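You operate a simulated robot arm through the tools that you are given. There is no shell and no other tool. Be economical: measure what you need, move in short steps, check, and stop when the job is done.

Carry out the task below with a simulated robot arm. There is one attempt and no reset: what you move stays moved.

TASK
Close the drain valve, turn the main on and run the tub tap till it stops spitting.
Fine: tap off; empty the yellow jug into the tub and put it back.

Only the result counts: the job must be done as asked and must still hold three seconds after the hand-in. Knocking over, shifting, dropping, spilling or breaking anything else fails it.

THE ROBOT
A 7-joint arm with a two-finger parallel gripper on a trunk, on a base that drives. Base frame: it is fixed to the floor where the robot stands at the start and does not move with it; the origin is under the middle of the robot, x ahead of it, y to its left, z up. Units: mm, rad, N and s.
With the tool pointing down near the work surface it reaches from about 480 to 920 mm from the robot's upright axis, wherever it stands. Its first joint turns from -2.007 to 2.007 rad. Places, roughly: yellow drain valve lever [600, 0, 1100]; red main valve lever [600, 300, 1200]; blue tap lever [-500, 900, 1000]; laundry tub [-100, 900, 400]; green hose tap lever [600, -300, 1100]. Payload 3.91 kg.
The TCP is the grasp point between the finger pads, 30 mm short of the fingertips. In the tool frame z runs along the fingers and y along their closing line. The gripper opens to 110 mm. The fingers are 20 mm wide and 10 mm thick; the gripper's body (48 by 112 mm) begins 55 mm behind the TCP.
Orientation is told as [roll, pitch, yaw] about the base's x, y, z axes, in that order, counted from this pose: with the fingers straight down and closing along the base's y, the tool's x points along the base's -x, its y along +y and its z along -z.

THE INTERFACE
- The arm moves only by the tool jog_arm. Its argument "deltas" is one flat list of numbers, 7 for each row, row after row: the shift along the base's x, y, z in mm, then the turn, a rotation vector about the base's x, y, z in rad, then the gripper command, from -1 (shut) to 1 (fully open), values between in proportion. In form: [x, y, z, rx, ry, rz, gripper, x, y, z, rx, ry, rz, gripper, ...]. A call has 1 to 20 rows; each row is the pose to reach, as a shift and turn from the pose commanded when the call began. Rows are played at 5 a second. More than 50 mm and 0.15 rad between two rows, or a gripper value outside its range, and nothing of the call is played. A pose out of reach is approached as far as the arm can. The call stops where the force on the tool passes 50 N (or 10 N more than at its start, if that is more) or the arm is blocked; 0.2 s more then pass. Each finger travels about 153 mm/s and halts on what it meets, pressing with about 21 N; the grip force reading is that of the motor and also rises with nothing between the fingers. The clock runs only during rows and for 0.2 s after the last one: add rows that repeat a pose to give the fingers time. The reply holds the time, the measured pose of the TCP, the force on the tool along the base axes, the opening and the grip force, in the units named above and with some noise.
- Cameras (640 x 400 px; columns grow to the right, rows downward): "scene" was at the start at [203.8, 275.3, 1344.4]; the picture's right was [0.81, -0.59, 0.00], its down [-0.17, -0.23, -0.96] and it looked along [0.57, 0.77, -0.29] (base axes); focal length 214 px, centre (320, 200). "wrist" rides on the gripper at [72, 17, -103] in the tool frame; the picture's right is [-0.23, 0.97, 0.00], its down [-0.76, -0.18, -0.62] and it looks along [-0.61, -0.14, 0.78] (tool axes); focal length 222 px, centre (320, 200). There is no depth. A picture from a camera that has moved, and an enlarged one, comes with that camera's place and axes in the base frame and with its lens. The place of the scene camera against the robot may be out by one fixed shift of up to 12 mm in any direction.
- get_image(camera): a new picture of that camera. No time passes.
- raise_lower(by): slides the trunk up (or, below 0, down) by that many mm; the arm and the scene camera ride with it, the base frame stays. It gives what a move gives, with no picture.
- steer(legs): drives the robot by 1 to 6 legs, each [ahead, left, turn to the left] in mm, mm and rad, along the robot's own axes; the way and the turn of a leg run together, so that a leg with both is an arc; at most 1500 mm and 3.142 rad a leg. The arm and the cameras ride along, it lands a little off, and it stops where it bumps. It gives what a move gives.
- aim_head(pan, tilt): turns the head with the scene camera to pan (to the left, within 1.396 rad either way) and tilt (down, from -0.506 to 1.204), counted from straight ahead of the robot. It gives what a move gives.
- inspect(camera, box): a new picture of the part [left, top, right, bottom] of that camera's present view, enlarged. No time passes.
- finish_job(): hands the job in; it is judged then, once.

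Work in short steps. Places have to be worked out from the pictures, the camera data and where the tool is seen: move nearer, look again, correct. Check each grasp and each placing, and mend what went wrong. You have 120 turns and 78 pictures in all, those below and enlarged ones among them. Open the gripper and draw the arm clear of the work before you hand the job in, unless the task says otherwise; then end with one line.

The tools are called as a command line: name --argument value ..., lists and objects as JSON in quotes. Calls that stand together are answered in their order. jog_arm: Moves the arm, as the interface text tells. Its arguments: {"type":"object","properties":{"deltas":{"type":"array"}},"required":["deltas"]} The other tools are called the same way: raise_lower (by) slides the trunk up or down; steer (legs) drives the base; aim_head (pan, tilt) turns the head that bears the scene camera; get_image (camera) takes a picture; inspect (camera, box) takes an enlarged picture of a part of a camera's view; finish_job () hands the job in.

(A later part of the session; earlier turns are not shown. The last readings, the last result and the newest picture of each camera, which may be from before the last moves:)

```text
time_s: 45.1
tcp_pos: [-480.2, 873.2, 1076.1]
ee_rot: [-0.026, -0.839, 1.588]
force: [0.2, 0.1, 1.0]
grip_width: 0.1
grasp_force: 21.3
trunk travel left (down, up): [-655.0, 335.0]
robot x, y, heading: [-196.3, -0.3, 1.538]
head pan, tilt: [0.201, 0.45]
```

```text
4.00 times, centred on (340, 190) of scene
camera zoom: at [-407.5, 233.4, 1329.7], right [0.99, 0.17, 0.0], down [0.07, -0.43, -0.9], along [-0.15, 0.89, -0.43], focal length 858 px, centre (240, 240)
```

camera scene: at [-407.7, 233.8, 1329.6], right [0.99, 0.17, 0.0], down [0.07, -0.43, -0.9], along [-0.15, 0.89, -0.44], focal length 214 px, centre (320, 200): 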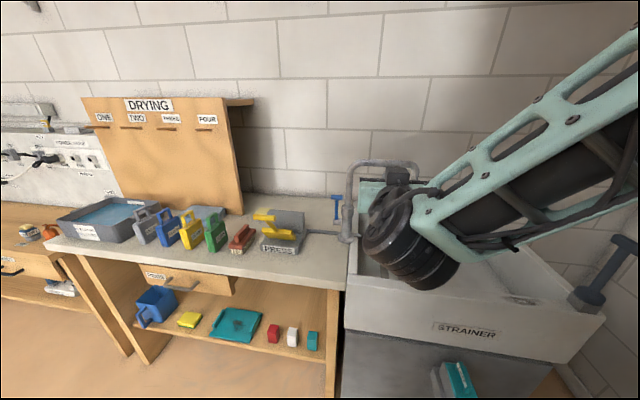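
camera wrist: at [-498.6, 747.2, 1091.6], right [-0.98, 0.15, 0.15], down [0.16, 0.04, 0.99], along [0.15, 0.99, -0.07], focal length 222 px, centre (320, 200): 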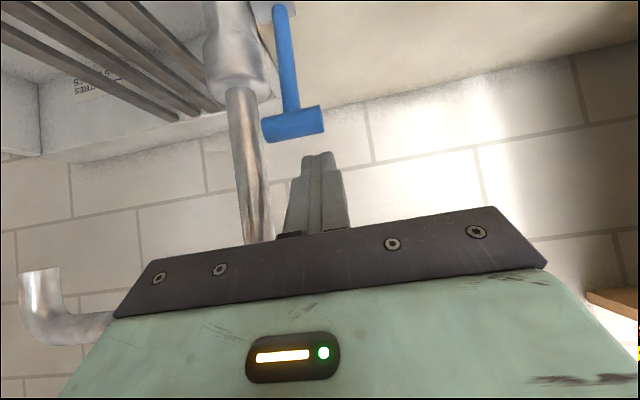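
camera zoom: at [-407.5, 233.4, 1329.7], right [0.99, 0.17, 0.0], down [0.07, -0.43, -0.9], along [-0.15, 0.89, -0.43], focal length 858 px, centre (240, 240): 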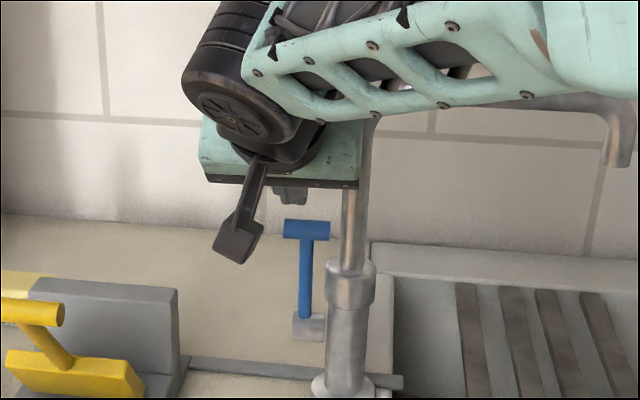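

The two wrist views put the bar at about (-467, 888, 1029). I go 15 mm further over it, then pull it down toward the robot along the arc to about 60°.

jog_arm --deltas '[0, 15, -8, 0, 0, 0, -1, 0, 9, -18, 0, 0, 0, -1, 0, -4, -20, 0, 0, 0, -1, 0, -16, -22, 0, 0, 0, -1, 0, -28, -26, 0, 0, 0, -1, 0, -39, -31, 0, 0, 0, -1, 0, -49, -38, 0, 0, 0, -1, 0, -58, -46, 0, 0, 0, -1, 0, -67, -56, 0, 0, 0, -1, 0, -73, -66, 0, 0, 0, -1]'

get_image --camera "scene"

```text
time_s: 47.3
tcp_pos: [-481.9, 802.3, 1009.8]
ee_rot: [-0.027, -0.838, 1.586]
force: [0.1, 0.0, -0.1]
grip_width: 0.0
grasp_force: 20.9
trunk travel left (down, up): [-655.0, 335.0]
robot x, y, heading: [-198.3, -0.8, 1.537]
head pan, tilt: [0.201, 0.45]
```

```text
38 pictures are left
camera scene: at [-407.5, 233.9, 1329.6], right [0.99, 0.17, 0.0], down [0.07, -0.43, -0.9], along [-0.15, 0.89, -0.44], focal length 214 px, centre (320, 200)
```

scene: 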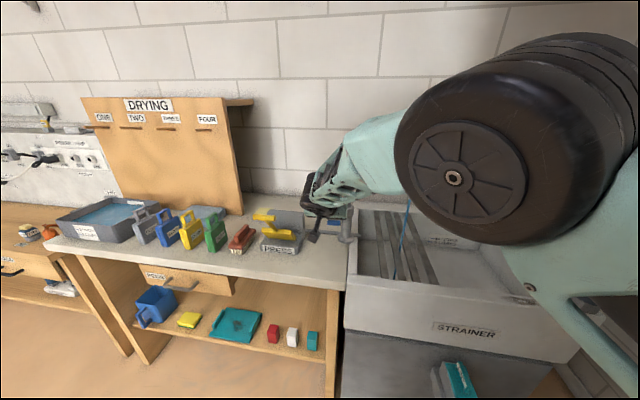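

A blue stream already falls into the tub, so this is the opening direction. I finish the arc to the stop.

jog_arm --deltas '[0, -7, -12, 0, 0, 0, -1, 0, -11, -24, 0, 0, 0, -1, 0, -13, -36, 0, 0, 0, -1, 0, -13, -46, 0, 0, 0, -1]'

get_image --camera "wrist"

inspect --camera "scene" --box '[280, 150, 520, 300]'

```text
time_s: 48.3
tcp_pos: [-482.9, 797.7, 979.7]
ee_rot: [-0.008, -0.863, 1.574]
force: [-2.5, 6.5, 5.6]
grip_width: 0.4
grasp_force: 21.0
trunk travel left (down, up): [-655.0, 335.0]
robot x, y, heading: [-197.3, 0.8, 1.539]
head pan, tilt: [0.201, 0.45]
stopped in row 4: the force on the tool passed its limit (the readings are from after the stop); the commanded pose is now the measured one
```

```text
37 pictures are left
camera wrist: at [-500.8, 671.7, 992.7], right [-0.97, 0.15, 0.17], down [0.17, 0.02, 0.98], along [0.14, 0.99, -0.05], focal length 222 px, centre (320, 200)
```

wrist: 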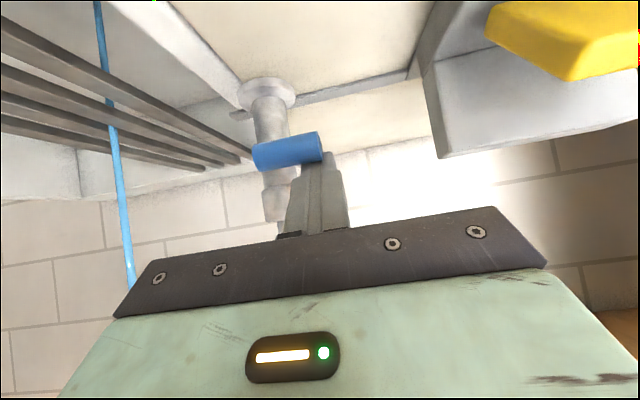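

```text
2.67 times, centred on (400, 225) of scene
camera zoom: at [-407.7, 234.1, 1329.0], right [0.99, 0.17, 0.0], down [0.07, -0.43, -0.9], along [-0.15, 0.89, -0.44], focal length 572 px, centre (107, 133)
```

zoom: 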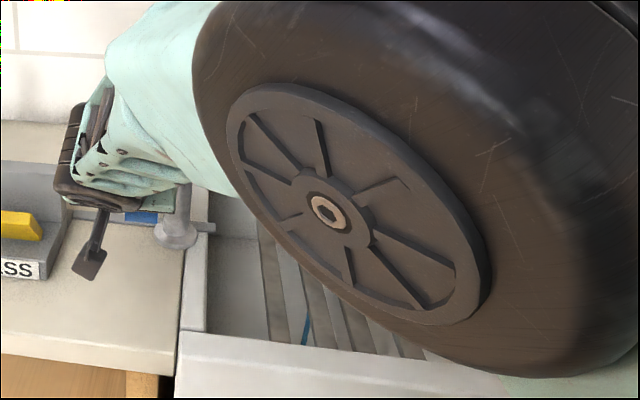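

The tap is fully open against its stop. I draw the fingers back and level the tool, which also gives time, then look at the stream.

jog_arm --deltas '[0, -25, 20, 0, 0, 0, -1, 0, -60, 30, 0.12, 0, 0, -1, 0, -90, 30, 0.25, 0, 0, -1, -10, -110, 10, 0.38, 0, 0, -1, -10, -120, -20, 0.5, 0, 0, -1, -10, -120, -50, 0.62, 0, 0, -1, -10, -120, -80, 0.71, 0, 0, -1]'

get_image --camera "wrist"

aim_head --pan -0.2 --tilt 0.5

get_image --camera "scene"

```text
time_s: 48.6
tcp_pos: [-481.9, 791.2, 984.2]
ee_rot: [-0.012, -0.864, 1.574]
force: [0.1, 0.2, 0.5]
grip_width: 0.0
grasp_force: 21.1
trunk travel left (down, up): [-655.0, 335.0]
robot x, y, heading: [-195.6, 1.7, 1.536]
head pan, tilt: [0.201, 0.45]
stopped in row 1: the force on the tool passed its limit (the readings are from after the stop); the commanded pose is now the measured one
```

```text
35 pictures are left
camera wrist: at [-499.0, 666.2, 997.6], right [-0.97, 0.15, 0.16], down [0.17, 0.02, 0.99], along [0.15, 0.99, -0.05], focal length 222 px, centre (320, 200)
```

wrist: 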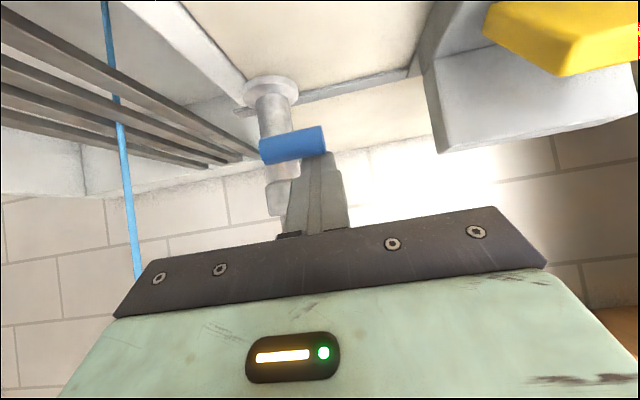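

```text
time_s: 49.5
tcp_pos: [-481.4, 792.2, 985.4]
ee_rot: [-0.011, -0.865, 1.574]
force: [0.1, 0.2, 0.2]
grip_width: 0.0
grasp_force: 21.3
trunk travel left (down, up): [-655.0, 335.0]
robot x, y, heading: [-194.0, -0.7, 1.535]
head pan, tilt: [-0.201, 0.499]
```

```text
34 pictures are left
camera scene: at [-371.4, 232.2, 1325.1], right [0.97, -0.23, 0.0], down [-0.11, -0.47, -0.88], along [0.2, 0.85, -0.48], focal length 214 px, centre (320, 200)
```

scene: 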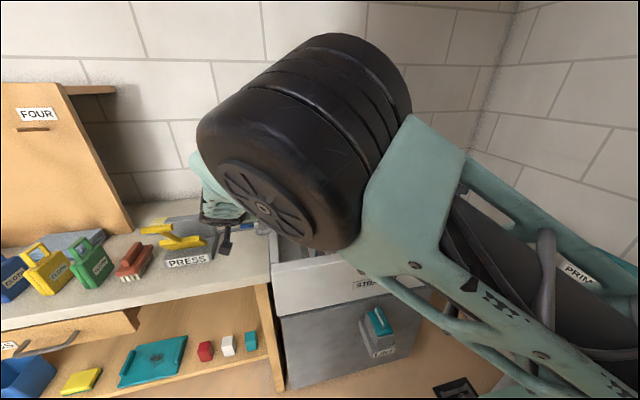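

The fingertips were catching behind the bar as I pulled back; the force is zero now. I lift straight up first, then back off and level the tool.

jog_arm --deltas '[0, 0, 15, 0, 0, 0, -1, 0, 0, 35, 0, 0, 0, -1, 0, -35, 45, 0.12, 0, 0, -1, 0, -80, 45, 0.25, 0, 0, -1, -5, -115, 20, 0.38, 0, 0, -1, -10, -130, -20, 0.5, 0, 0, -1, -10, -130, -55, 0.62, 0, 0, -1, -10, -130, -90, 0.71, 0, 0, -1]'

get_image --camera "wrist"

```text
time_s: 51.0
tcp_pos: [-397.9, 720.9, 988.9]
ee_rot: [0.586, -1.339, 0.765]
force: [-0.3, -0.1, -0.3]
grip_width: 0.0
grasp_force: 20.9
trunk travel left (down, up): [-655.0, 335.0]
robot x, y, heading: [-198.3, -2.5, 1.536]
head pan, tilt: [-0.201, 0.499]
stopped in row 7: the arm was blocked; the commanded pose is now the measured one
```

```text
33 pictures are left
camera wrist: at [-446.5, 612.7, 942.1], right [-0.9, 0.26, 0.34], down [0.17, -0.52, 0.84], along [0.4, 0.82, 0.42], focal length 222 px, centre (320, 200)
```

wrist: 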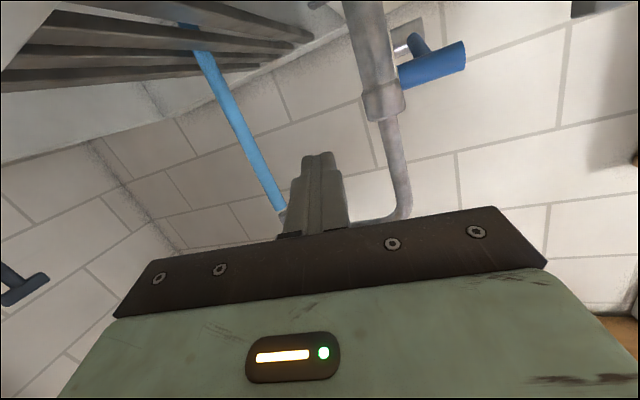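

The stream already looks solid. The arm has jammed because the robot is too close for this pose, so I back the base off 130 mm.

steer --legs '[[-130, 0, 0]]'

get_image --camera "scene"

```text
time_s: 52.3
tcp_pos: [-400.7, 593.6, 990.2]
ee_rot: [0.595, -1.339, 0.755]
force: [6.3, 0.2, 0.0]
grip_width: 0.2
grasp_force: 21.0
trunk travel left (down, up): [-655.0, 335.0]
robot x, y, heading: [-202.9, -127.4, 1.54]
head pan, tilt: [-0.201, 0.499]
```

```text
32 pictures are left
camera scene: at [-375.0, 105.5, 1325.1], right [0.97, -0.23, 0.0], down [-0.11, -0.47, -0.88], along [0.2, 0.85, -0.48], focal length 214 px, centre (320, 200)
```

scene: 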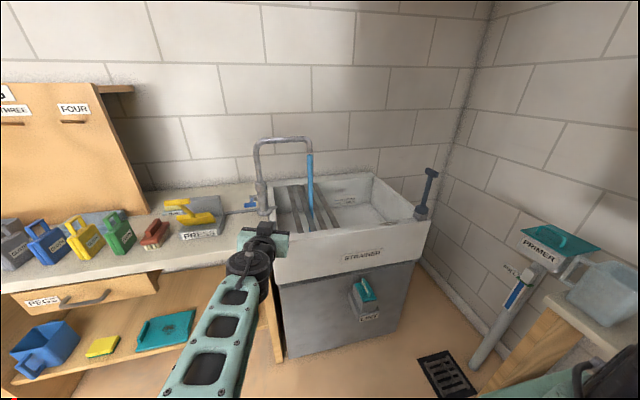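

The stream is now a thick solid column. The arm is twisted, so I first raise it and re-level the tool along +y well clear of the counter.

jog_arm --deltas '[0, 0, 30, 0.06, -0.05, 0.07, -1, 0, 0, 60, 0.12, -0.1, 0.14, -1, 0, 0, 90, 0.18, -0.143, 0.22, -1, 0, 10, 110, 0.18, -0.143, 0.22, -1]'

steer --legs '[[0, 180, 0.03]]'

get_image --camera "scene"

```text
time_s: 53.3
tcp_pos: [-403.4, 603.5, 1099.2]
ee_rot: [1.615, -1.561, -0.035]
force: [-0.1, -0.6, -0.4]
grip_width: 0.0
grasp_force: 20.4
trunk travel left (down, up): [-655.0, 335.0]
robot x, y, heading: [-197.1, -126.7, 1.539]
head pan, tilt: [-0.201, 0.499]
```

```text
time_s: 54.8
tcp_pos: [-597.0, 600.9, 1100.2]
ee_rot: [1.69, -1.562, -0.086]
force: [-0.4, -0.3, -0.6]
grip_width: 0.0
grasp_force: 20.8
trunk travel left (down, up): [-655.0, 335.0]
robot x, y, heading: [-375.7, -122.6, 1.568]
head pan, tilt: [-0.201, 0.499]
```

```text
31 pictures are left
camera scene: at [-556.9, 103.1, 1325.1], right [0.98, -0.2, 0.0], down [-0.1, -0.47, -0.88], along [0.18, 0.86, -0.48], focal length 214 px, centre (320, 200)
```

scene: 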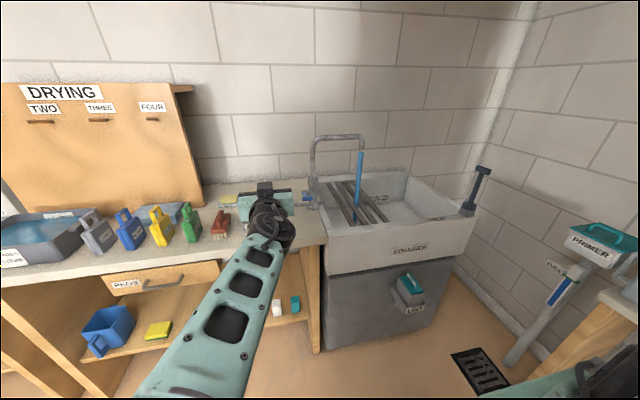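

Lifting with a level tool would put the wrist camera into the counter, so I'll reuse the 40° tilt and push with the finger's upper face from in front of and below the bar. I drive 90 mm forward, then tilt and line up at x≈-467, high.

steer --legs '[[90, 0, 0]]'

jog_arm --deltas '[30, 0, 0, -0.12, 0, 0, -1, 60, 0, 0, -0.24, 0, 0, -1, 90, 10, -10, -0.36, 0, 0, -1, 115, 20, -30, -0.48, 0, 0, -1, 130, 30, -60, -0.6, 0, 0, -1, 130, 35, -85, -0.7, 0, 0, -1]'

get_image --camera "wrist"

```text
time_s: 55.9
tcp_pos: [-596.1, 693.7, 1099.3]
ee_rot: [1.681, -1.562, -0.078]
force: [0.5, -0.5, 0.0]
grip_width: 0.1
grasp_force: 21.5
trunk travel left (down, up): [-655.0, 335.0]
robot x, y, heading: [-374.9, -33.9, 1.566]
head pan, tilt: [-0.201, 0.499]
```

```text
time_s: 56.4
tcp_pos: [-557.9, 687.7, 1043.0]
ee_rot: [-1.057, -1.284, 2.65]
force: [-0.6, -0.4, -0.7]
grip_width: 0.0
grasp_force: 20.5
trunk travel left (down, up): [-655.0, 335.0]
robot x, y, heading: [-382.2, -29.2, 1.565]
head pan, tilt: [-0.201, 0.499]
stopped in row 2: the arm was blocked; the commanded pose is now the measured one
```

```text
30 pictures are left
camera wrist: at [-555.7, 575.4, 984.7], right [-1.0, -0.01, -0.02], down [-0.01, -0.51, 0.86], along [-0.02, 0.86, 0.51], focal length 222 px, centre (320, 200)
```

wrist: 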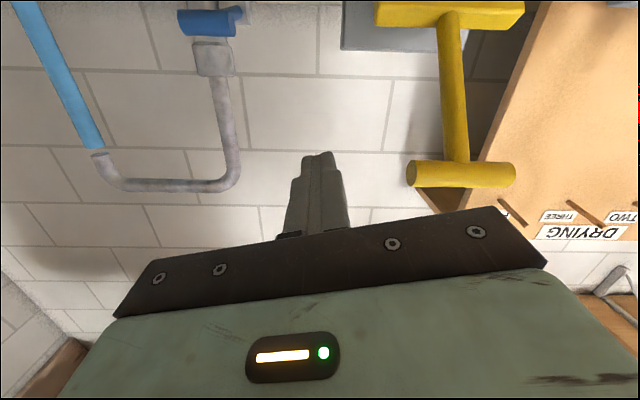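

The arm folds against itself this close in. I back off 130 mm again, then tilt while raised and extended.

steer --legs '[[-130, 0, 0]]'

jog_arm --deltas '[0, 20, 30, -0.06, 0, 0, -1, 0, 45, 60, -0.12, 0, 0, -1, 10, 75, 90, -0.2, 0, 0, -1, 30, 105, 110, -0.3, 0, 0, -1, 60, 125, 120, -0.4, 0, 0, -1, 80, 135, 110, -0.48, 0, 0, -1]'

get_image --camera "scene"

```text
time_s: 57.7
tcp_pos: [-558.3, 560.9, 1043.3]
ee_rot: [-1.058, -1.283, 2.652]
force: [-0.5, 0.1, 0.5]
grip_width: 0.0
grasp_force: 21.1
trunk travel left (down, up): [-655.0, 335.0]
robot x, y, heading: [-378.0, -156.6, 1.569]
head pan, tilt: [-0.201, 0.499]
```

```text
time_s: 59.1
tcp_pos: [-480.1, 693.7, 1155.0]
ee_rot: [-0.333, -0.908, 1.994]
force: [-0.4, -0.2, 0.6]
grip_width: 0.0
grasp_force: 21.5
trunk travel left (down, up): [-655.0, 335.0]
robot x, y, heading: [-375.8, -158.7, 1.576]
head pan, tilt: [-0.201, 0.499]
```

```text
29 pictures are left
camera scene: at [-557.5, 66.5, 1325.1], right [0.98, -0.2, 0.0], down [-0.1, -0.47, -0.88], along [0.18, 0.86, -0.48], focal length 214 px, centre (320, 200)
```

scene: 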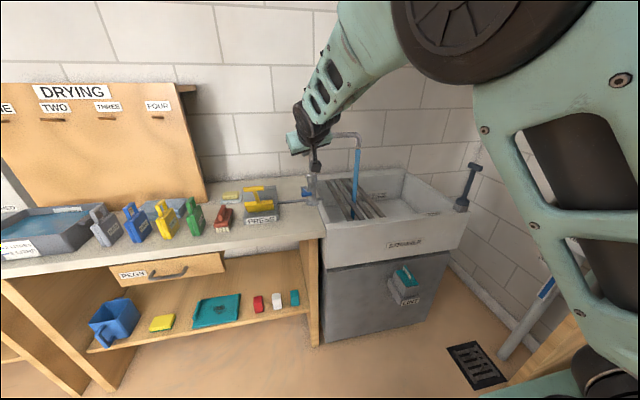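

The arm is in its good elbow-up posture again. I straighten the tool's roll, pull in slightly, then drive forward about 95 mm to stand in front of the lever.

jog_arm --deltas '[4, -15, -15, -0.03, 0.07, -0.05, -1, 9, -30, -30, -0.06, 0.14, -0.1, -1, 13, -50, -40, -0.08, 0.205, -0.15, -1]'

steer --legs '[[95, 0, 0]]'

get_image --camera "wrist"

```text
time_s: 59.9
tcp_pos: [-466.4, 645.4, 1111.3]
ee_rot: [0.013, -0.871, 1.569]
force: [-0.4, 0.2, 0.9]
grip_width: 0.0
grasp_force: 21.0
trunk travel left (down, up): [-655.0, 335.0]
robot x, y, heading: [-376.0, -160.9, 1.567]
head pan, tilt: [-0.201, 0.499]
```

```text
time_s: 61.0
tcp_pos: [-466.2, 741.0, 1111.2]
ee_rot: [0.012, -0.874, 1.571]
force: [0.2, 0.3, 0.5]
grip_width: 0.0
grasp_force: 21.0
trunk travel left (down, up): [-655.0, 335.0]
robot x, y, heading: [-379.0, -63.4, 1.563]
head pan, tilt: [-0.201, 0.499]
```

```text
28 pictures are left
camera wrist: at [-480.9, 613.3, 1124.6], right [-0.97, 0.14, 0.18], down [0.19, 0.01, 0.98], along [0.13, 0.99, -0.04], focal length 222 px, centre (320, 200)
```

wrist: 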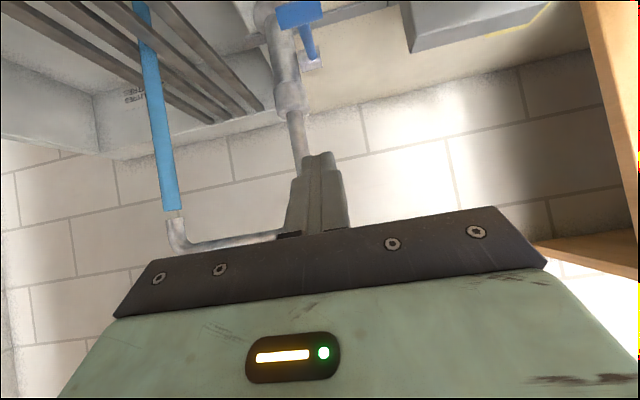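

The stream stays thick and unbroken: no more spitting. The bar now rests at about (-467, 797, 955); I lower the fingers in front of it to reach its underside.

jog_arm --deltas '[0, -16, -40, 0, 0, 0, -1, 0, -22, -80, 0, 0, 0, -1, 0, -22, -120, 0, 0, 0, -1, 0, -20, -165, 0, 0, 0, -1, 0, 0, -165, 0, 0, 0, -1]'

get_image --camera "wrist"

```text
time_s: 62.2
tcp_pos: [-465.6, 739.9, 949.1]
ee_rot: [0.013, -0.873, 1.573]
force: [0.0, 0.6, 0.1]
grip_width: 0.2
grasp_force: 21.5
trunk travel left (down, up): [-655.0, 335.0]
robot x, y, heading: [-378.7, -64.1, 1.573]
head pan, tilt: [-0.201, 0.499]
```

```text
27 pictures are left
camera wrist: at [-481.2, 614.0, 961.2], right [-0.97, 0.14, 0.18], down [0.19, 0.01, 0.98], along [0.13, 0.99, -0.04], focal length 222 px, centre (320, 200)
```

wrist: 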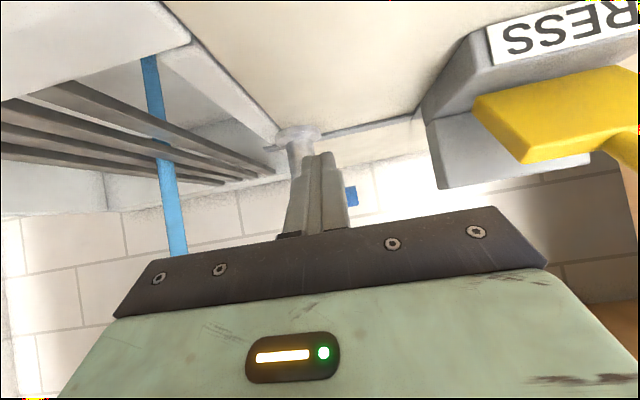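

The bar's end shows just above the fingers at z≈955, as judged. I push up and back along the arc to shut the tap.

jog_arm --deltas '[0, 15, 0, 0, 0, 0, -1, 0, 28, 6, 0, 0, 0, -1, 0, 31, 17, 0, 0, 0, -1, 0, 34, 28, 0, 0, 0, -1, 0, 40, 38, 0, 0, 0, -1, 0, 47, 48, 0, 0, 0, -1, 0, 56, 57, 0, 0, 0, -1, 0, 65, 65, 0, 0, 0, -1, 0, 76, 71, 0, 0, 0, -1, 0, 87, 76, 0, 0, 0, -1, 0, 97, 79, 0, 0, 0, -1, 0, 106, 81, 0, 0, 0, -1, 0, 113, 82, 0, 0, 0, -1, 0, 120, 82, 0, 0, 0, -1, 0, 126, 82, 0, 0, 0, -1]'

get_image --camera "wrist"

```text
time_s: 65.2
tcp_pos: [-465.0, 853.0, 1026.9]
ee_rot: [0.015, -0.86, 1.571]
force: [3.9, -29.8, 9.5]
grip_width: 0.0
grasp_force: 21.2
trunk travel left (down, up): [-655.0, 335.0]
robot x, y, heading: [-377.9, -68.2, 1.569]
head pan, tilt: [-0.201, 0.499]
stopped in row 15: the force on the tool passed its limit (the readings are from after the stop); the commanded pose is now the measured one
```

```text
26 pictures are left
camera wrist: at [-481.6, 726.6, 1042.2], right [-0.97, 0.14, 0.18], down [0.19, 0.03, 0.98], along [0.13, 0.99, -0.05], focal length 222 px, centre (320, 200)
```

wrist: 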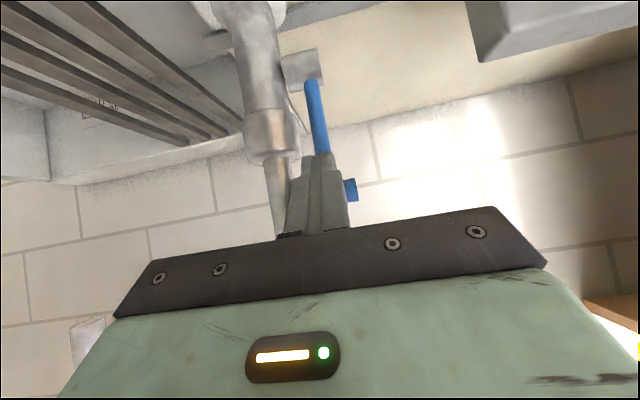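

The stream has ceased and the lever stands at its stop. I draw straight back and check the tap and the tub.

jog_arm --deltas '[0, -15, -3, 0, 0, 0, -1, 0, -55, 0, 0, 0, 0, -1, 0, -95, 30, 0, 0, 0, -1, 0, -120, 70, 0, 0, 0, -1, 0, -140, 110, 0, 0, 0, -1]'

get_image --camera "wrist"

get_image --camera "scene"

```text
time_s: 66.4
tcp_pos: [-464.8, 716.2, 1136.5]
ee_rot: [0.014, -0.859, 1.569]
force: [-0.2, 0.5, 1.0]
grip_width: 0.0
grasp_force: 20.7
trunk travel left (down, up): [-655.0, 335.0]
robot x, y, heading: [-376.2, -72.0, 1.575]
head pan, tilt: [-0.201, 0.499]
```

```text
25 pictures are left
camera wrist: at [-479.9, 589.7, 1150.8], right [-0.97, 0.14, 0.18], down [0.19, 0.03, 0.98], along [0.13, 0.99, -0.05], focal length 222 px, centre (320, 200)
```

wrist: 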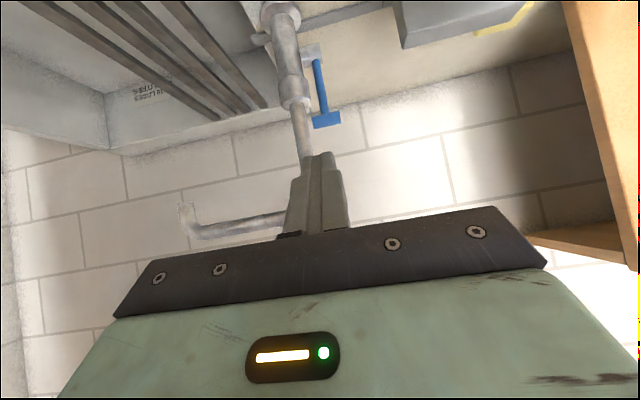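

```text
24 pictures are left
camera scene: at [-557.0, 161.6, 1324.9], right [0.98, -0.2, 0.0], down [-0.1, -0.47, -0.88], along [0.18, 0.86, -0.48], focal length 214 px, centre (320, 200)
```

scene: 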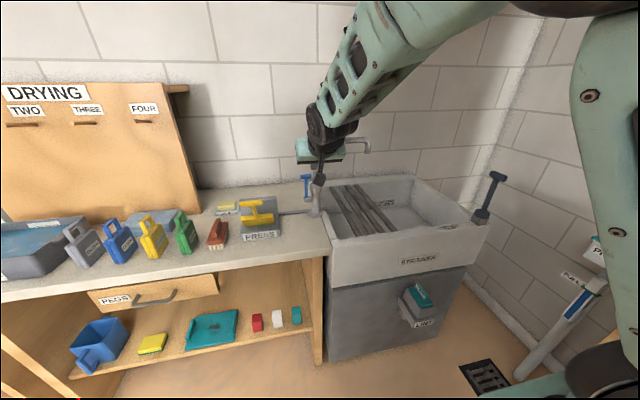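

The tap lever is upright and the water off. For the jug, the handle offers only a friction hold against tipping, so I plan to clamp a wall rim; pouring then needs the tool rolled 90°. I test that roll in free air here.

jog_arm --deltas '[5, 0, 10, 0, 0.11, -0.09, -1, 10, 0, 20, 0, 0.22, -0.18, -1, 15, 0, 30, 0, 0.33, -0.275, -1, 20, 0, 40, 0, 0.44, -0.367, -1, 25, 0, 40, 0, 0.55, -0.458, -1, 30, 0, 40, 0, 0.66, -0.55, -1, 35, 0, 40, 0, 0.77, -0.64, -1, 40, 0, 40, 0, 0.88, -0.733, -1, 45, 0, 40, 0, 0.99, -0.825, -1, 50, 0, 40, 0, 1.1, -0.917, -1, 50, 0, 40, 0, 1.2, -1.0, -1]'

```text
time_s: 68.8
tcp_pos: [-416.4, 715.8, 1177.5]
ee_rot: [0.889, 0.005, 0.013]
force: [-0.3, -0.1, -0.1]
grip_width: 0.1
grasp_force: 21.4
trunk travel left (down, up): [-655.0, 335.0]
robot x, y, heading: [-377.5, -65.2, 1.574]
head pan, tilt: [-0.201, 0.499]
```

The roll is reachable. Now I test tilting from there past level, up to about 110° from straight down.

jog_arm --deltas '[0, 15, 0, 0.13, 0, 0, -1, 0, 30, 0, 0.26, 0, 0, -1, 0, 45, 0, 0.39, 0, 0, -1, 0, 55, 0, 0.52, 0, 0, -1, 0, 60, 0, 0.65, 0, 0, -1, 0, 60, 0, 0.78, 0, 0, -1, 0, 60, 0, 0.91, 0, 0, -1, 0, 60, 0, 1.04, 0, 0, -1]'

```text
time_s: 70.6
tcp_pos: [-415.9, 775.6, 1177.5]
ee_rot: [1.932, -0.012, 0.011]
force: [0.0, 0.0, -0.3]
grip_width: 0.1
grasp_force: 20.9
trunk travel left (down, up): [-655.0, 335.0]
robot x, y, heading: [-379.3, -67.6, 1.567]
head pan, tilt: [-0.201, 0.499]
```

Both poses work, so one base stance between bench and tub can serve jug and pour. I bring the tool back to pointing down, then turn the base right by 0.79 and drive to about (-80, 150).

jog_arm --deltas '[0, -15, 0, -0.13, 0, 0, -1, 0, -30, 0, -0.26, 0, 0, -1, 0, -45, 0, -0.39, 0, 0, -1, 0, -60, 0, -0.52, 0, 0, -1, 0, -75, 0, -0.65, 0, 0, -1, 0, -90, 0, -0.78, 0, 0, -1, 0, -100, 0, -0.91, 0, 0, -1, 0, -110, 0, -1.04, 0, 0, -1, 0, -120, 0, -1.17, 0, 0, -1, 0, -130, 0, -1.3, 0, 0, -1, 0, -140, 0, -1.43, 0, 0, -1, 0, -150, 0, -1.56, 0, 0, -1, 0, -160, 0, -1.69, 0, 0, -1, 0, -170, 0, -1.82, 0, 0, -1, 0, -180, 0, -1.93, 0, 0, -1]'

steer --legs '[[0, 0, -0.79], [366, -55, 0]]'

aim_head --pan -0.75 --tilt 0.6

get_image --camera "scene"

```text
time_s: 73.8
tcp_pos: [-417.2, 595.3, 1178.3]
ee_rot: [-0.004, 0.017, 0.008]
force: [0.7, -0.7, 1.1]
grip_width: 0.0
grasp_force: 20.5
trunk travel left (down, up): [-655.0, 335.0]
robot x, y, heading: [-380.7, -63.2, 1.569]
head pan, tilt: [-0.201, 0.499]
```

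```text
time_s: 78.2
tcp_pos: [359.0, 650.1, 1176.9]
ee_rot: [-0.002, 0.016, -0.774]
force: [0.8, 0.5, 0.0]
grip_width: 0.0
grasp_force: 21.2
trunk travel left (down, up): [-655.0, 335.0]
robot x, y, heading: [-79.3, 152.4, 0.791]
head pan, tilt: [-0.201, 0.499]
```

```text
time_s: 79.2
tcp_pos: [358.7, 650.6, 1177.4]
ee_rot: [-0.004, 0.016, -0.776]
force: [0.1, -0.8, 0.2]
grip_width: 0.0
grasp_force: 20.9
trunk travel left (down, up): [-655.0, 335.0]
robot x, y, heading: [-78.7, 153.3, 0.787]
head pan, tilt: [-0.75, 0.6]
```

```text
23 pictures are left
camera scene: at [-30.4, 397.3, 1316.0], right [0.04, -1.0, 0.0], down [-0.56, -0.02, -0.83], along [0.82, 0.03, -0.56], focal length 214 px, centre (320, 200)
```

scene: 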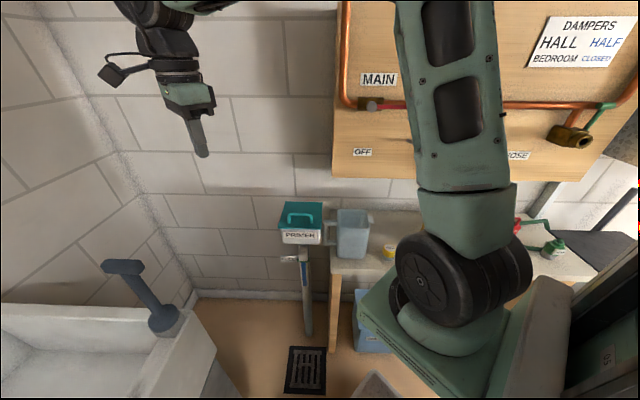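

The arm hides the jug from here. I swing the arm over toward the bench, turning the tool square to the base axes, and look with the wrist camera.

jog_arm --deltas '[10, -45, 0, 0, 0, 0.06, 1, 20, -90, 0, 0, 0, 0.12, 1, 30, -135, 0, 0, 0, 0.18, 1, 40, -180, 0, 0, 0, 0.24, 1, 50, -225, 0, 0, 0, 0.3, 1, 60, -270, 0, 0, 0, 0.36, 1, 65, -315, 0, 0, 0, 0.42, 1, 70, -360, 0, 0, 0, 0.48, 1, 75, -405, 0, 0, 0, 0.54, 1, 80, -450, 0, 0, 0, 0.6, 1, 85, -495, 0, 0, 0, 0.66, 1, 90, -540, 0, 0, 0, 0.72, 1, 91, -580, -10, 0, 0, 0.776, 1, 91, -605, -25, 0, 0, 0.776, 1]'

get_image --camera "wrist"

```text
time_s: 82.2
tcp_pos: [499.6, 144.7, 1143.7]
ee_rot: [0.0, 0.016, 0.003]
force: [-0.2, 0.0, 0.0]
grip_width: 110.0
grasp_force: 0.1
out of reach, approached as far as the arm can: row 11, 12, 13, 14
trunk travel left (down, up): [-655.0, 335.0]
robot x, y, heading: [-81.2, 152.8, 0.785]
head pan, tilt: [-0.75, 0.6]
```

```text
22 pictures are left
camera wrist: at [429.3, 160.2, 1248.1], right [0.23, 0.97, 0.0], down [0.77, -0.18, 0.61], along [0.6, -0.14, -0.79], focal length 222 px, centre (320, 200)
```

wrist: 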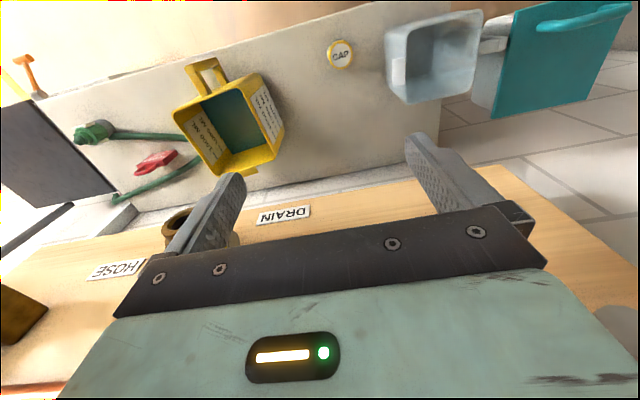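

I see the jug from above; I enlarge it to measure the rim and the left wall.

inspect --camera "wrist" --box '[150, 40, 310, 190]'

```text
2.67 times, centred on (230, 115) of wrist
camera zoom: at [429.3, 160.2, 1248.1], right [0.23, 0.97, 0.0], down [0.77, -0.18, 0.61], along [0.6, -0.14, -0.79], focal length 592 px, centre (560, 427)
```

zoom: 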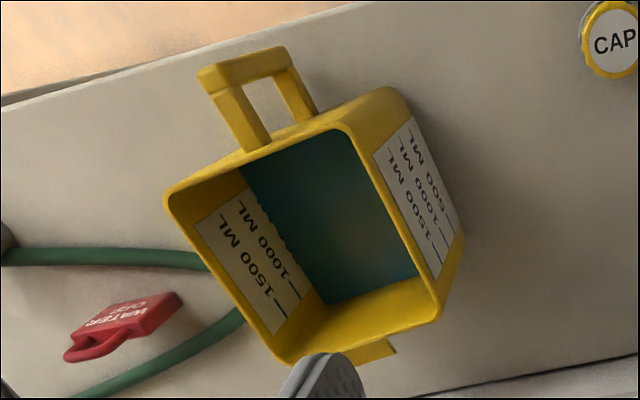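

Matching wall-top and bottom puts the rim at z≈893, the left wall running from (470, 31) to (592, 39), yaw ≈0.065. I move above the left wall's middle with the fingers about 60 mm apart.

jog_arm --deltas '[5, -35, -35, 0, 0, 0.02, 0.1, 10, -70, -75, 0, 0, 0.04, 0.1, 15, -95, -110, 0, -0.008, 0.065, 0.1, 20, -107, -144, 0, -0.016, 0.065, 0.1, 20, -107, -164, 0, -0.016, 0.065, 0.1]'

get_image --camera "wrist"

```text
refused: row 2 steps farther than a row can; nothing moved
```

```text
20 pictures are left
camera wrist: at [429.3, 160.2, 1248.1], right [0.23, 0.97, 0.0], down [0.77, -0.18, 0.61], along [0.6, -0.14, -0.79], focal length 222 px, centre (320, 200)
```

wrist: 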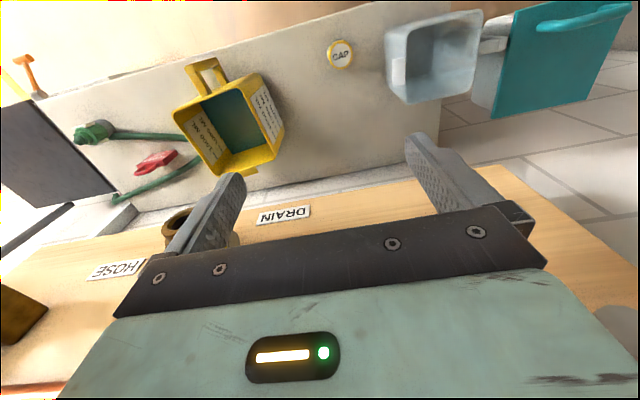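

One row's step was too long; I send the same move in smaller rows.

jog_arm --deltas '[4, -25, -30, 0, 0, 0.02, 0.1, 8, -50, -60, 0, 0, 0.04, 0.1, 12, -75, -90, 0, -0.008, 0.06, 0.1, 16, -95, -120, 0, -0.016, 0.065, 0.1, 20, -107, -150, 0, -0.016, 0.065, 0.1, 20, -107, -164, 0, -0.016, 0.065, 0.1]'

get_image --camera "wrist"

```text
time_s: 83.5
tcp_pos: [576.5, 95.4, 1012.6]
ee_rot: [-0.044, -0.006, 0.124]
force: [-35.5, -12.6, 9.3]
grip_width: 60.6
grasp_force: 0.1
out of reach, approached as far as the arm can: row 1, 2, 3, 4, 5, 6
trunk travel left (down, up): [-655.0, 335.0]
robot x, y, heading: [-85.2, 151.3, 0.789]
head pan, tilt: [-0.75, 0.6]
stopped in row 6: the force on the tool passed its limit (the readings are from after the stop); the commanded pose is now the measured one
```

```text
19 pictures are left
camera wrist: at [501.3, 107.5, 1115.5], right [0.11, 0.99, -0.04], down [0.77, -0.06, 0.63], along [0.63, -0.1, -0.77], focal length 222 px, centre (320, 200)
```

wrist: 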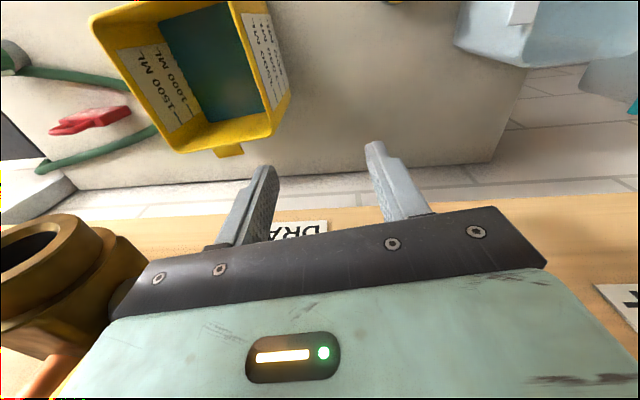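

The arm slid outward: this stance is too near for the pose, and the gripper touches the board. I drive the robot straight along -x by 150 mm, which frees it and gives room.

steer --legs '[[-106, 106, 0]]'

get_image --camera "wrist"

```text
time_s: 84.8
tcp_pos: [430.9, 98.4, 1010.2]
ee_rot: [-0.045, -0.002, 0.118]
force: [-0.7, 0.4, 0.6]
grip_width: 60.3
grasp_force: 0.1
trunk travel left (down, up): [-655.0, 335.0]
robot x, y, heading: [-226.3, 151.6, 0.783]
head pan, tilt: [-0.75, 0.6]
```

```text
18 pictures are left
camera wrist: at [355.6, 109.2, 1113.4], right [0.11, 0.99, -0.04], down [0.77, -0.06, 0.63], along [0.63, -0.1, -0.77], focal length 222 px, centre (320, 200)
```

wrist: 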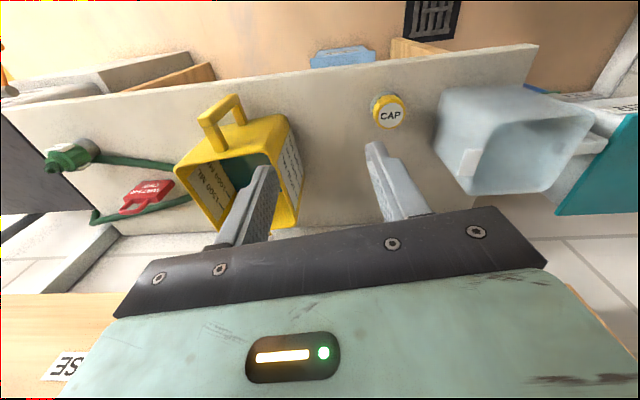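

Free again. I move to about (505, 38, 985), straighten the tool, and enlarge the view for the final alignment.

jog_arm --deltas '[25, -20, 0, 0.02, 0, -0.02, 0.1, 50, -40, -10, 0.03, 0, -0.04, 0.1, 74, -60, -25, 0.045, 0, -0.053, 0.1]'

inspect --camera "wrist" --box '[160, 40, 480, 240]'

```text
time_s: 85.6
tcp_pos: [506.0, 36.2, 985.2]
ee_rot: [0.003, -0.009, 0.066]
force: [0.1, -0.1, 0.7]
grip_width: 60.3
grasp_force: 0.1
trunk travel left (down, up): [-655.0, 335.0]
robot x, y, heading: [-225.8, 153.2, 0.785]
head pan, tilt: [-0.75, 0.6]
```

```text
2.00 times, centred on (320, 140) of wrist
camera zoom: at [431.3, 47.9, 1088.7], right [0.16, 0.99, 0.0], down [0.77, -0.13, 0.63], along [0.62, -0.1, -0.78], focal length 444 px, centre (320, 320)
```

zoom: 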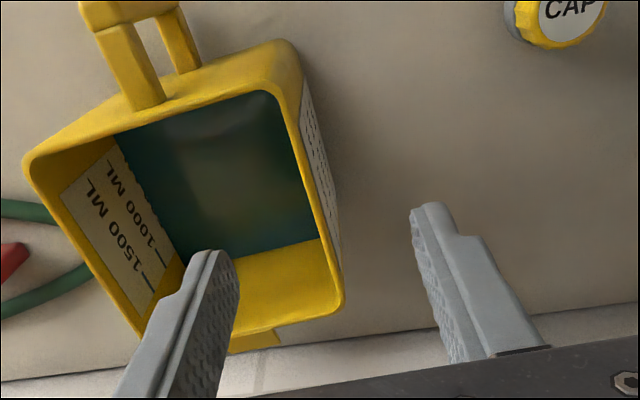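

The left wall runs near y≈30 at x≈520 with the rim at about z 885; the inner finger is over the inside, the outer one outside. I descend straddling the wall.

jog_arm --deltas '[9, -2, -30, 0, 0.009, 0, 0.1, 16, -4, -60, 0, 0.009, 0, 0.1, 16, -4, -85, 0, 0.009, 0, 0.1, 16, -4, -105, 0, 0.009, 0, 0.1, 16, -4, -125, 0, 0.009, 0, 0.1, 16, -4, -143, 0, 0.009, 0, 0.1]'

get_image --camera "wrist"

```text
time_s: 87.0
tcp_pos: [521.4, 33.4, 841.5]
ee_rot: [0.0, 0.0, 0.065]
force: [0.2, -0.3, -0.2]
grip_width: 60.4
grasp_force: 0.0
trunk travel left (down, up): [-655.0, 335.0]
robot x, y, heading: [-226.6, 156.0, 0.788]
head pan, tilt: [-0.75, 0.6]
```

```text
16 pictures are left
camera wrist: at [448.3, 44.6, 946.4], right [0.16, 0.99, 0.0], down [0.77, -0.13, 0.62], along [0.61, -0.1, -0.78], focal length 222 px, centre (320, 200)
```

wrist: 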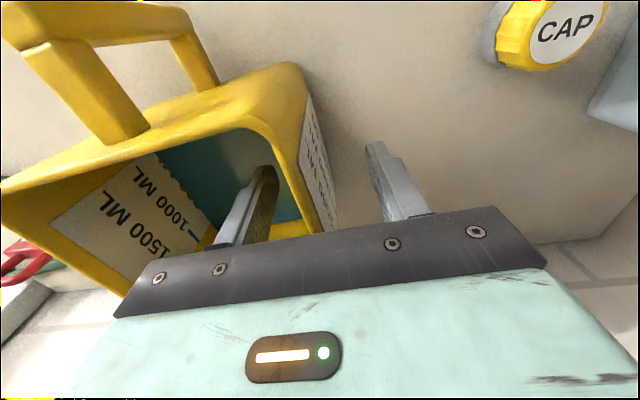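

The wall lies between the fingers. I close them and give them time.

jog_arm --deltas '[0, 0, 0, 0, 0, 0, -0.4, 0, 0, 0, 0, 0, 0, -0.7, 0, 0, 0, 0, 0, 0, -1, 0, 0, 0, 0, 0, 0, -1, 0, 0, 0, 0, 0, 0, -1]'

get_image --camera "wrist"

```text
time_s: 88.2
tcp_pos: [522.3, 34.2, 842.8]
ee_rot: [0.002, 0.0, 0.064]
force: [2.1, -1.5, -0.3]
grip_width: 4.1
grasp_force: 20.9
trunk travel left (down, up): [-655.0, 335.0]
robot x, y, heading: [-229.4, 156.2, 0.785]
head pan, tilt: [-0.75, 0.6]
```

```text
15 pictures are left
camera wrist: at [448.4, 44.4, 946.5], right [0.16, 0.99, 0.0], down [0.77, -0.13, 0.62], along [0.61, -0.1, -0.78], focal length 222 px, centre (320, 200)
```

wrist: 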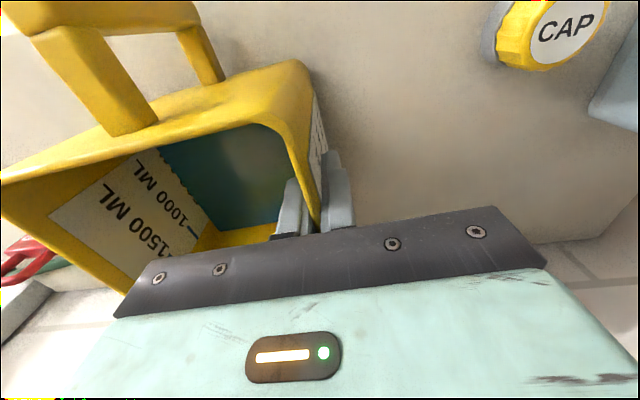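

The fingers hold the 4 mm wall and the jug hasn't shifted. I lift 12 mm as a test, reading the weight.

jog_arm --deltas '[0, 0, 3, 0, 0, 0, -1, 0, 0, 6, 0, 0, 0, -1, 0, 0, 9, 0, 0, 0, -1, 0, 0, 12, 0, 0, 0, -1, 0, 0, 12, 0, 0, 0, -1]'

get_image --camera "wrist"

```text
time_s: 89.4
tcp_pos: [520.5, 33.5, 853.0]
ee_rot: [0.003, 0.002, 0.064]
force: [0.4, 0.5, -8.0]
grip_width: 4.0
grasp_force: 20.7
trunk travel left (down, up): [-655.0, 335.0]
robot x, y, heading: [-231.8, 154.3, 0.789]
head pan, tilt: [-0.75, 0.6]
```

```text
14 pictures are left
camera wrist: at [447.6, 44.4, 958.3], right [0.16, 0.99, 0.0], down [0.77, -0.13, 0.62], along [0.61, -0.1, -0.78], focal length 222 px, centre (320, 200)
```

wrist: 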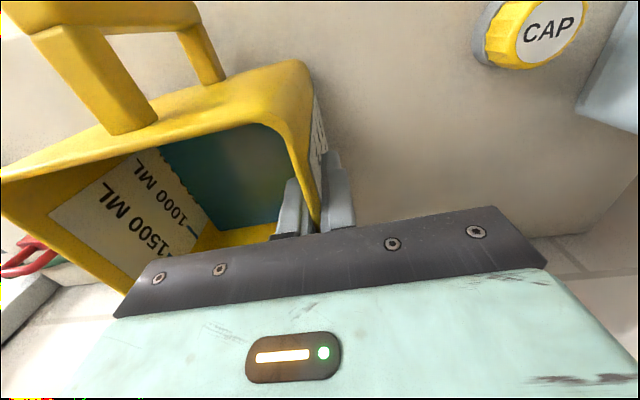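

It lifts cleanly at about 8 N and hangs true. I back it out from under the valve and raise it.

jog_arm --deltas '[0, 0, 12, 0, 0, 0, -1, -20, 0, 20, 0, 0, 0, -1, -45, 0, 25, 0, 0, 0, -1, -70, 0, 35, 0, 0, 0, -1, -90, 0, 55, 0, 0, 0, -1, -95, 0, 80, 0, 0, 0, -1, -95, 0, 105, 0, 0, 0, -1, -95, 5, 130, 0, 0, 0, -1, -95, 10, 155, 0, 0, 0, -1, -95, 20, 180, 0, 0, 0, -1, -95, 30, 205, 0, 0, 0, -1, -95, 45, 230, 0, 0, 0, -1, -95, 60, 255, 0, 0, 0, -1, -95, 75, 275, 0, 0, 0, -1]'

```text
time_s: 92.4
tcp_pos: [440.5, 116.6, 1124.2]
ee_rot: [0.003, 0.003, 0.062]
force: [0.4, -0.3, -8.0]
grip_width: 4.0
grasp_force: 20.6
out of reach, approached as far as the arm can: row 9, 10, 11, 12, 13, 14
trunk travel left (down, up): [-655.0, 335.0]
robot x, y, heading: [-229.3, 153.4, 0.784]
head pan, tilt: [-0.75, 0.6]
```

The tight inner reach at this height would take the swing near the main lever, so I first drive 80 mm along -x, then swing the jug round toward the tub, keeping its facing.

steer --legs '[[-57, 57, 0]]'

jog_arm --deltas '[18, 40, 5, 0, 0, 0, -1, 25, 78, 10, 0, 0, 0, -1, 25, 116, 15, 0, 0, 0, -1, 22, 154, 15, 0, 0, 0, -1, 17, 192, 15, 0, 0, 0, -1, 10, 230, 15, 0, 0, 0, -1, 0, 268, 15, 0, 0, 0, -1, -14, 304, 15, 0, 0, 0, -1, -30, 340, 15, 0, 0, 0, -1, -50, 374, 15, 0, 0, 0, -1, -72, 406, 15, 0, 0, 0, -1, -96, 436, 15, 0, 0, 0, -1, -122, 464, 15, 0, 0, 0, -1, -150, 490, 15, 0, 0, 0, -1, -180, 514, 15, 0, 0, 0, -1]'

get_image --camera "wrist"

```text
time_s: 93.5
tcp_pos: [360.3, 115.2, 1124.3]
ee_rot: [0.002, 0.0, 0.062]
force: [0.2, 0.8, -7.2]
grip_width: 3.8
grasp_force: 20.9
trunk travel left (down, up): [-655.0, 335.0]
robot x, y, heading: [-312.2, 152.6, 0.785]
head pan, tilt: [-0.75, 0.6]
```

```text
time_s: 96.7
tcp_pos: [179.8, 628.1, 1138.4]
ee_rot: [0.002, 0.002, 0.061]
force: [-0.2, -1.1, -7.1]
grip_width: 3.6
grasp_force: 21.0
trunk travel left (down, up): [-655.0, 335.0]
robot x, y, heading: [-310.1, 155.6, 0.78]
head pan, tilt: [-0.75, 0.6]
```

```text
13 pictures are left
camera wrist: at [105.8, 640.1, 1243.1], right [0.17, 0.99, 0.0], down [0.77, -0.13, 0.62], along [0.61, -0.1, -0.78], focal length 222 px, centre (320, 200)
```

wrist: 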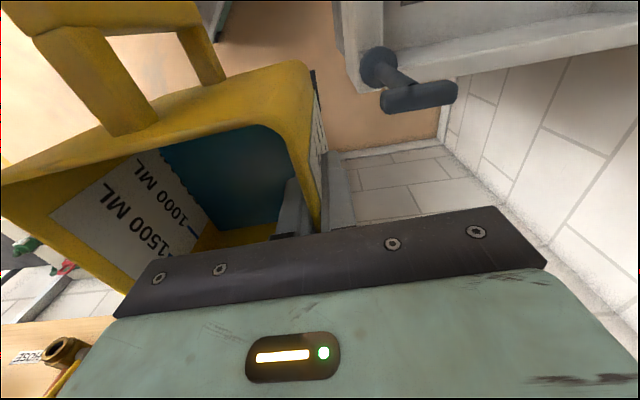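

The jug hangs steady with the pump handle ahead at about (168, 717). I move left past it at this distance first, then shift the base 60 mm toward the tub.

jog_arm --deltas '[-30, 5, 10, 0, 0, 0, -1, -62, 8, 15, 0, 0, 0, -1, -95, 12, 15, 0, 0, 0, -1, -125, 20, 15, 0, 0, 0, -1, -155, 30, 15, 0, 0, 0, -1, -180, 45, 15, 0, 0, 0, -1, -195, 65, 15, 0, 0, 0, -1, -200, 90, 15, 0, 0, 0, -1]'

steer --legs '[[42, 43, 0]]'

aim_head --pan 0.6 --tilt 0.55

get_image --camera "scene"

```text
time_s: 98.5
tcp_pos: [-20.1, 720.0, 1154.4]
ee_rot: [0.002, 0.002, 0.065]
force: [0.4, -0.4, -6.9]
grip_width: 3.9
grasp_force: 21.8
trunk travel left (down, up): [-655.0, 335.0]
robot x, y, heading: [-312.7, 152.8, 0.786]
head pan, tilt: [-0.75, 0.6]
```

```text
time_s: 99.5
tcp_pos: [-22.1, 780.7, 1155.0]
ee_rot: [0.002, 0.001, 0.063]
force: [0.1, 1.2, -7.6]
grip_width: 3.6
grasp_force: 21.2
trunk travel left (down, up): [-655.0, 335.0]
robot x, y, heading: [-314.4, 209.7, 0.786]
head pan, tilt: [-0.75, 0.6]
```

```text
time_s: 101.0
tcp_pos: [-22.3, 781.2, 1153.7]
ee_rot: [0.003, 0.002, 0.063]
force: [-0.2, 0.8, -6.7]
grip_width: 3.9
grasp_force: 21.0
trunk travel left (down, up): [-655.0, 335.0]
robot x, y, heading: [-309.5, 213.5, 0.781]
head pan, tilt: [0.6, 0.55]
```

```text
12 pictures are left
camera scene: at [-333.3, 542.8, 1320.5], right [0.98, -0.18, 0.0], down [-0.1, -0.51, -0.85], along [0.16, 0.84, -0.52], focal length 214 px, centre (320, 200)
```

scene: 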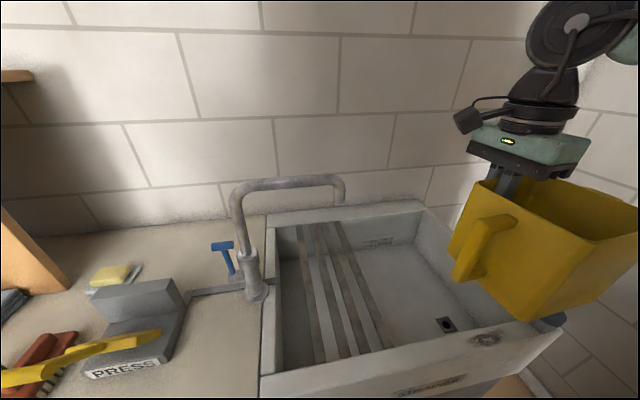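

The jug is over the tub's front edge with its handle to the left, clear of the spout. I carry it over the middle of the tub at y≈980 and lower it a bit.

jog_arm --deltas '[2, 30, 0, 0, 0, 0, -1, 4, 62, 0, 0, 0, 0, -1, 6, 95, 0, 0, 0, 0, -1, 8, 128, -8, 0, 0, 0, -1, 10, 160, -20, 0, 0, 0, -1, 10, 185, -35, 0, 0, 0, -1, 10, 200, -50, 0, 0, 0, -1, 10, 200, -60, 0, 0, 0, -1]'

```text
time_s: 102.8
tcp_pos: [-14.2, 970.8, 1093.3]
ee_rot: [0.0, 0.0, 0.064]
force: [0.4, -0.1, -7.0]
grip_width: 4.0
grasp_force: 21.0
out of reach, approached as far as the arm can: row 7, 8
trunk travel left (down, up): [-655.0, 335.0]
robot x, y, heading: [-312.0, 220.5, 0.785]
head pan, tilt: [0.6, 0.55]
```

Reached y≈971 over the tub. I begin tipping slowly toward the robot, to 0.8 rad, then look.

jog_arm --deltas '[0, 0, 0, 0.08, 0.005, 0, -1, 0, 0, 0, 0.16, 0.01, 0, -1, 0, 0, 0, 0.24, 0.015, 0, -1, 0, 0, 0, 0.32, 0.02, 0, -1, 0, 0, 0, 0.4, 0.026, 0, -1, 0, 0, 0, 0.47, 0.03, 0, -1, 0, 0, 0, 0.54, 0.035, 0, -1, 0, 0, 0, 0.6, 0.039, 0, -1, 0, 0, 0, 0.66, 0.043, 0, -1, 0, 0, 0, 0.72, 0.047, 0, -1, 0, 0, 0, 0.76, 0.05, 0, -1, 0, 0, 0, 0.8, 0.052, 0, -1]'

get_image --camera "scene"

```text
time_s: 105.4
tcp_pos: [-14.5, 970.6, 1093.5]
ee_rot: [0.803, 0.003, 0.066]
force: [-0.6, -0.6, -7.1]
grip_width: 4.0
grasp_force: 21.0
trunk travel left (down, up): [-655.0, 335.0]
robot x, y, heading: [-314.6, 213.5, 0.786]
head pan, tilt: [0.6, 0.55]
```

```text
11 pictures are left
camera scene: at [-333.4, 542.9, 1320.4], right [0.98, -0.18, 0.0], down [-0.1, -0.51, -0.85], along [0.16, 0.84, -0.52], focal length 214 px, centre (320, 200)
```

scene: 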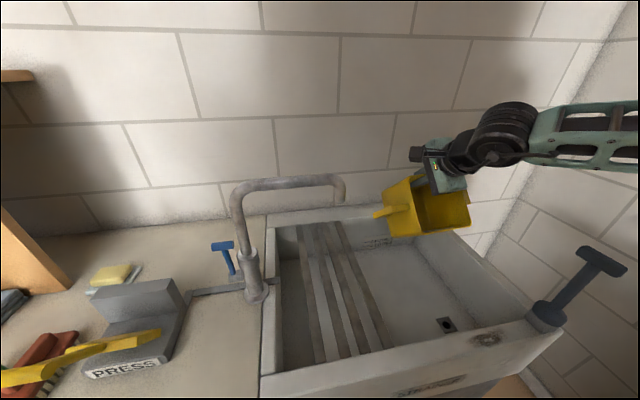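

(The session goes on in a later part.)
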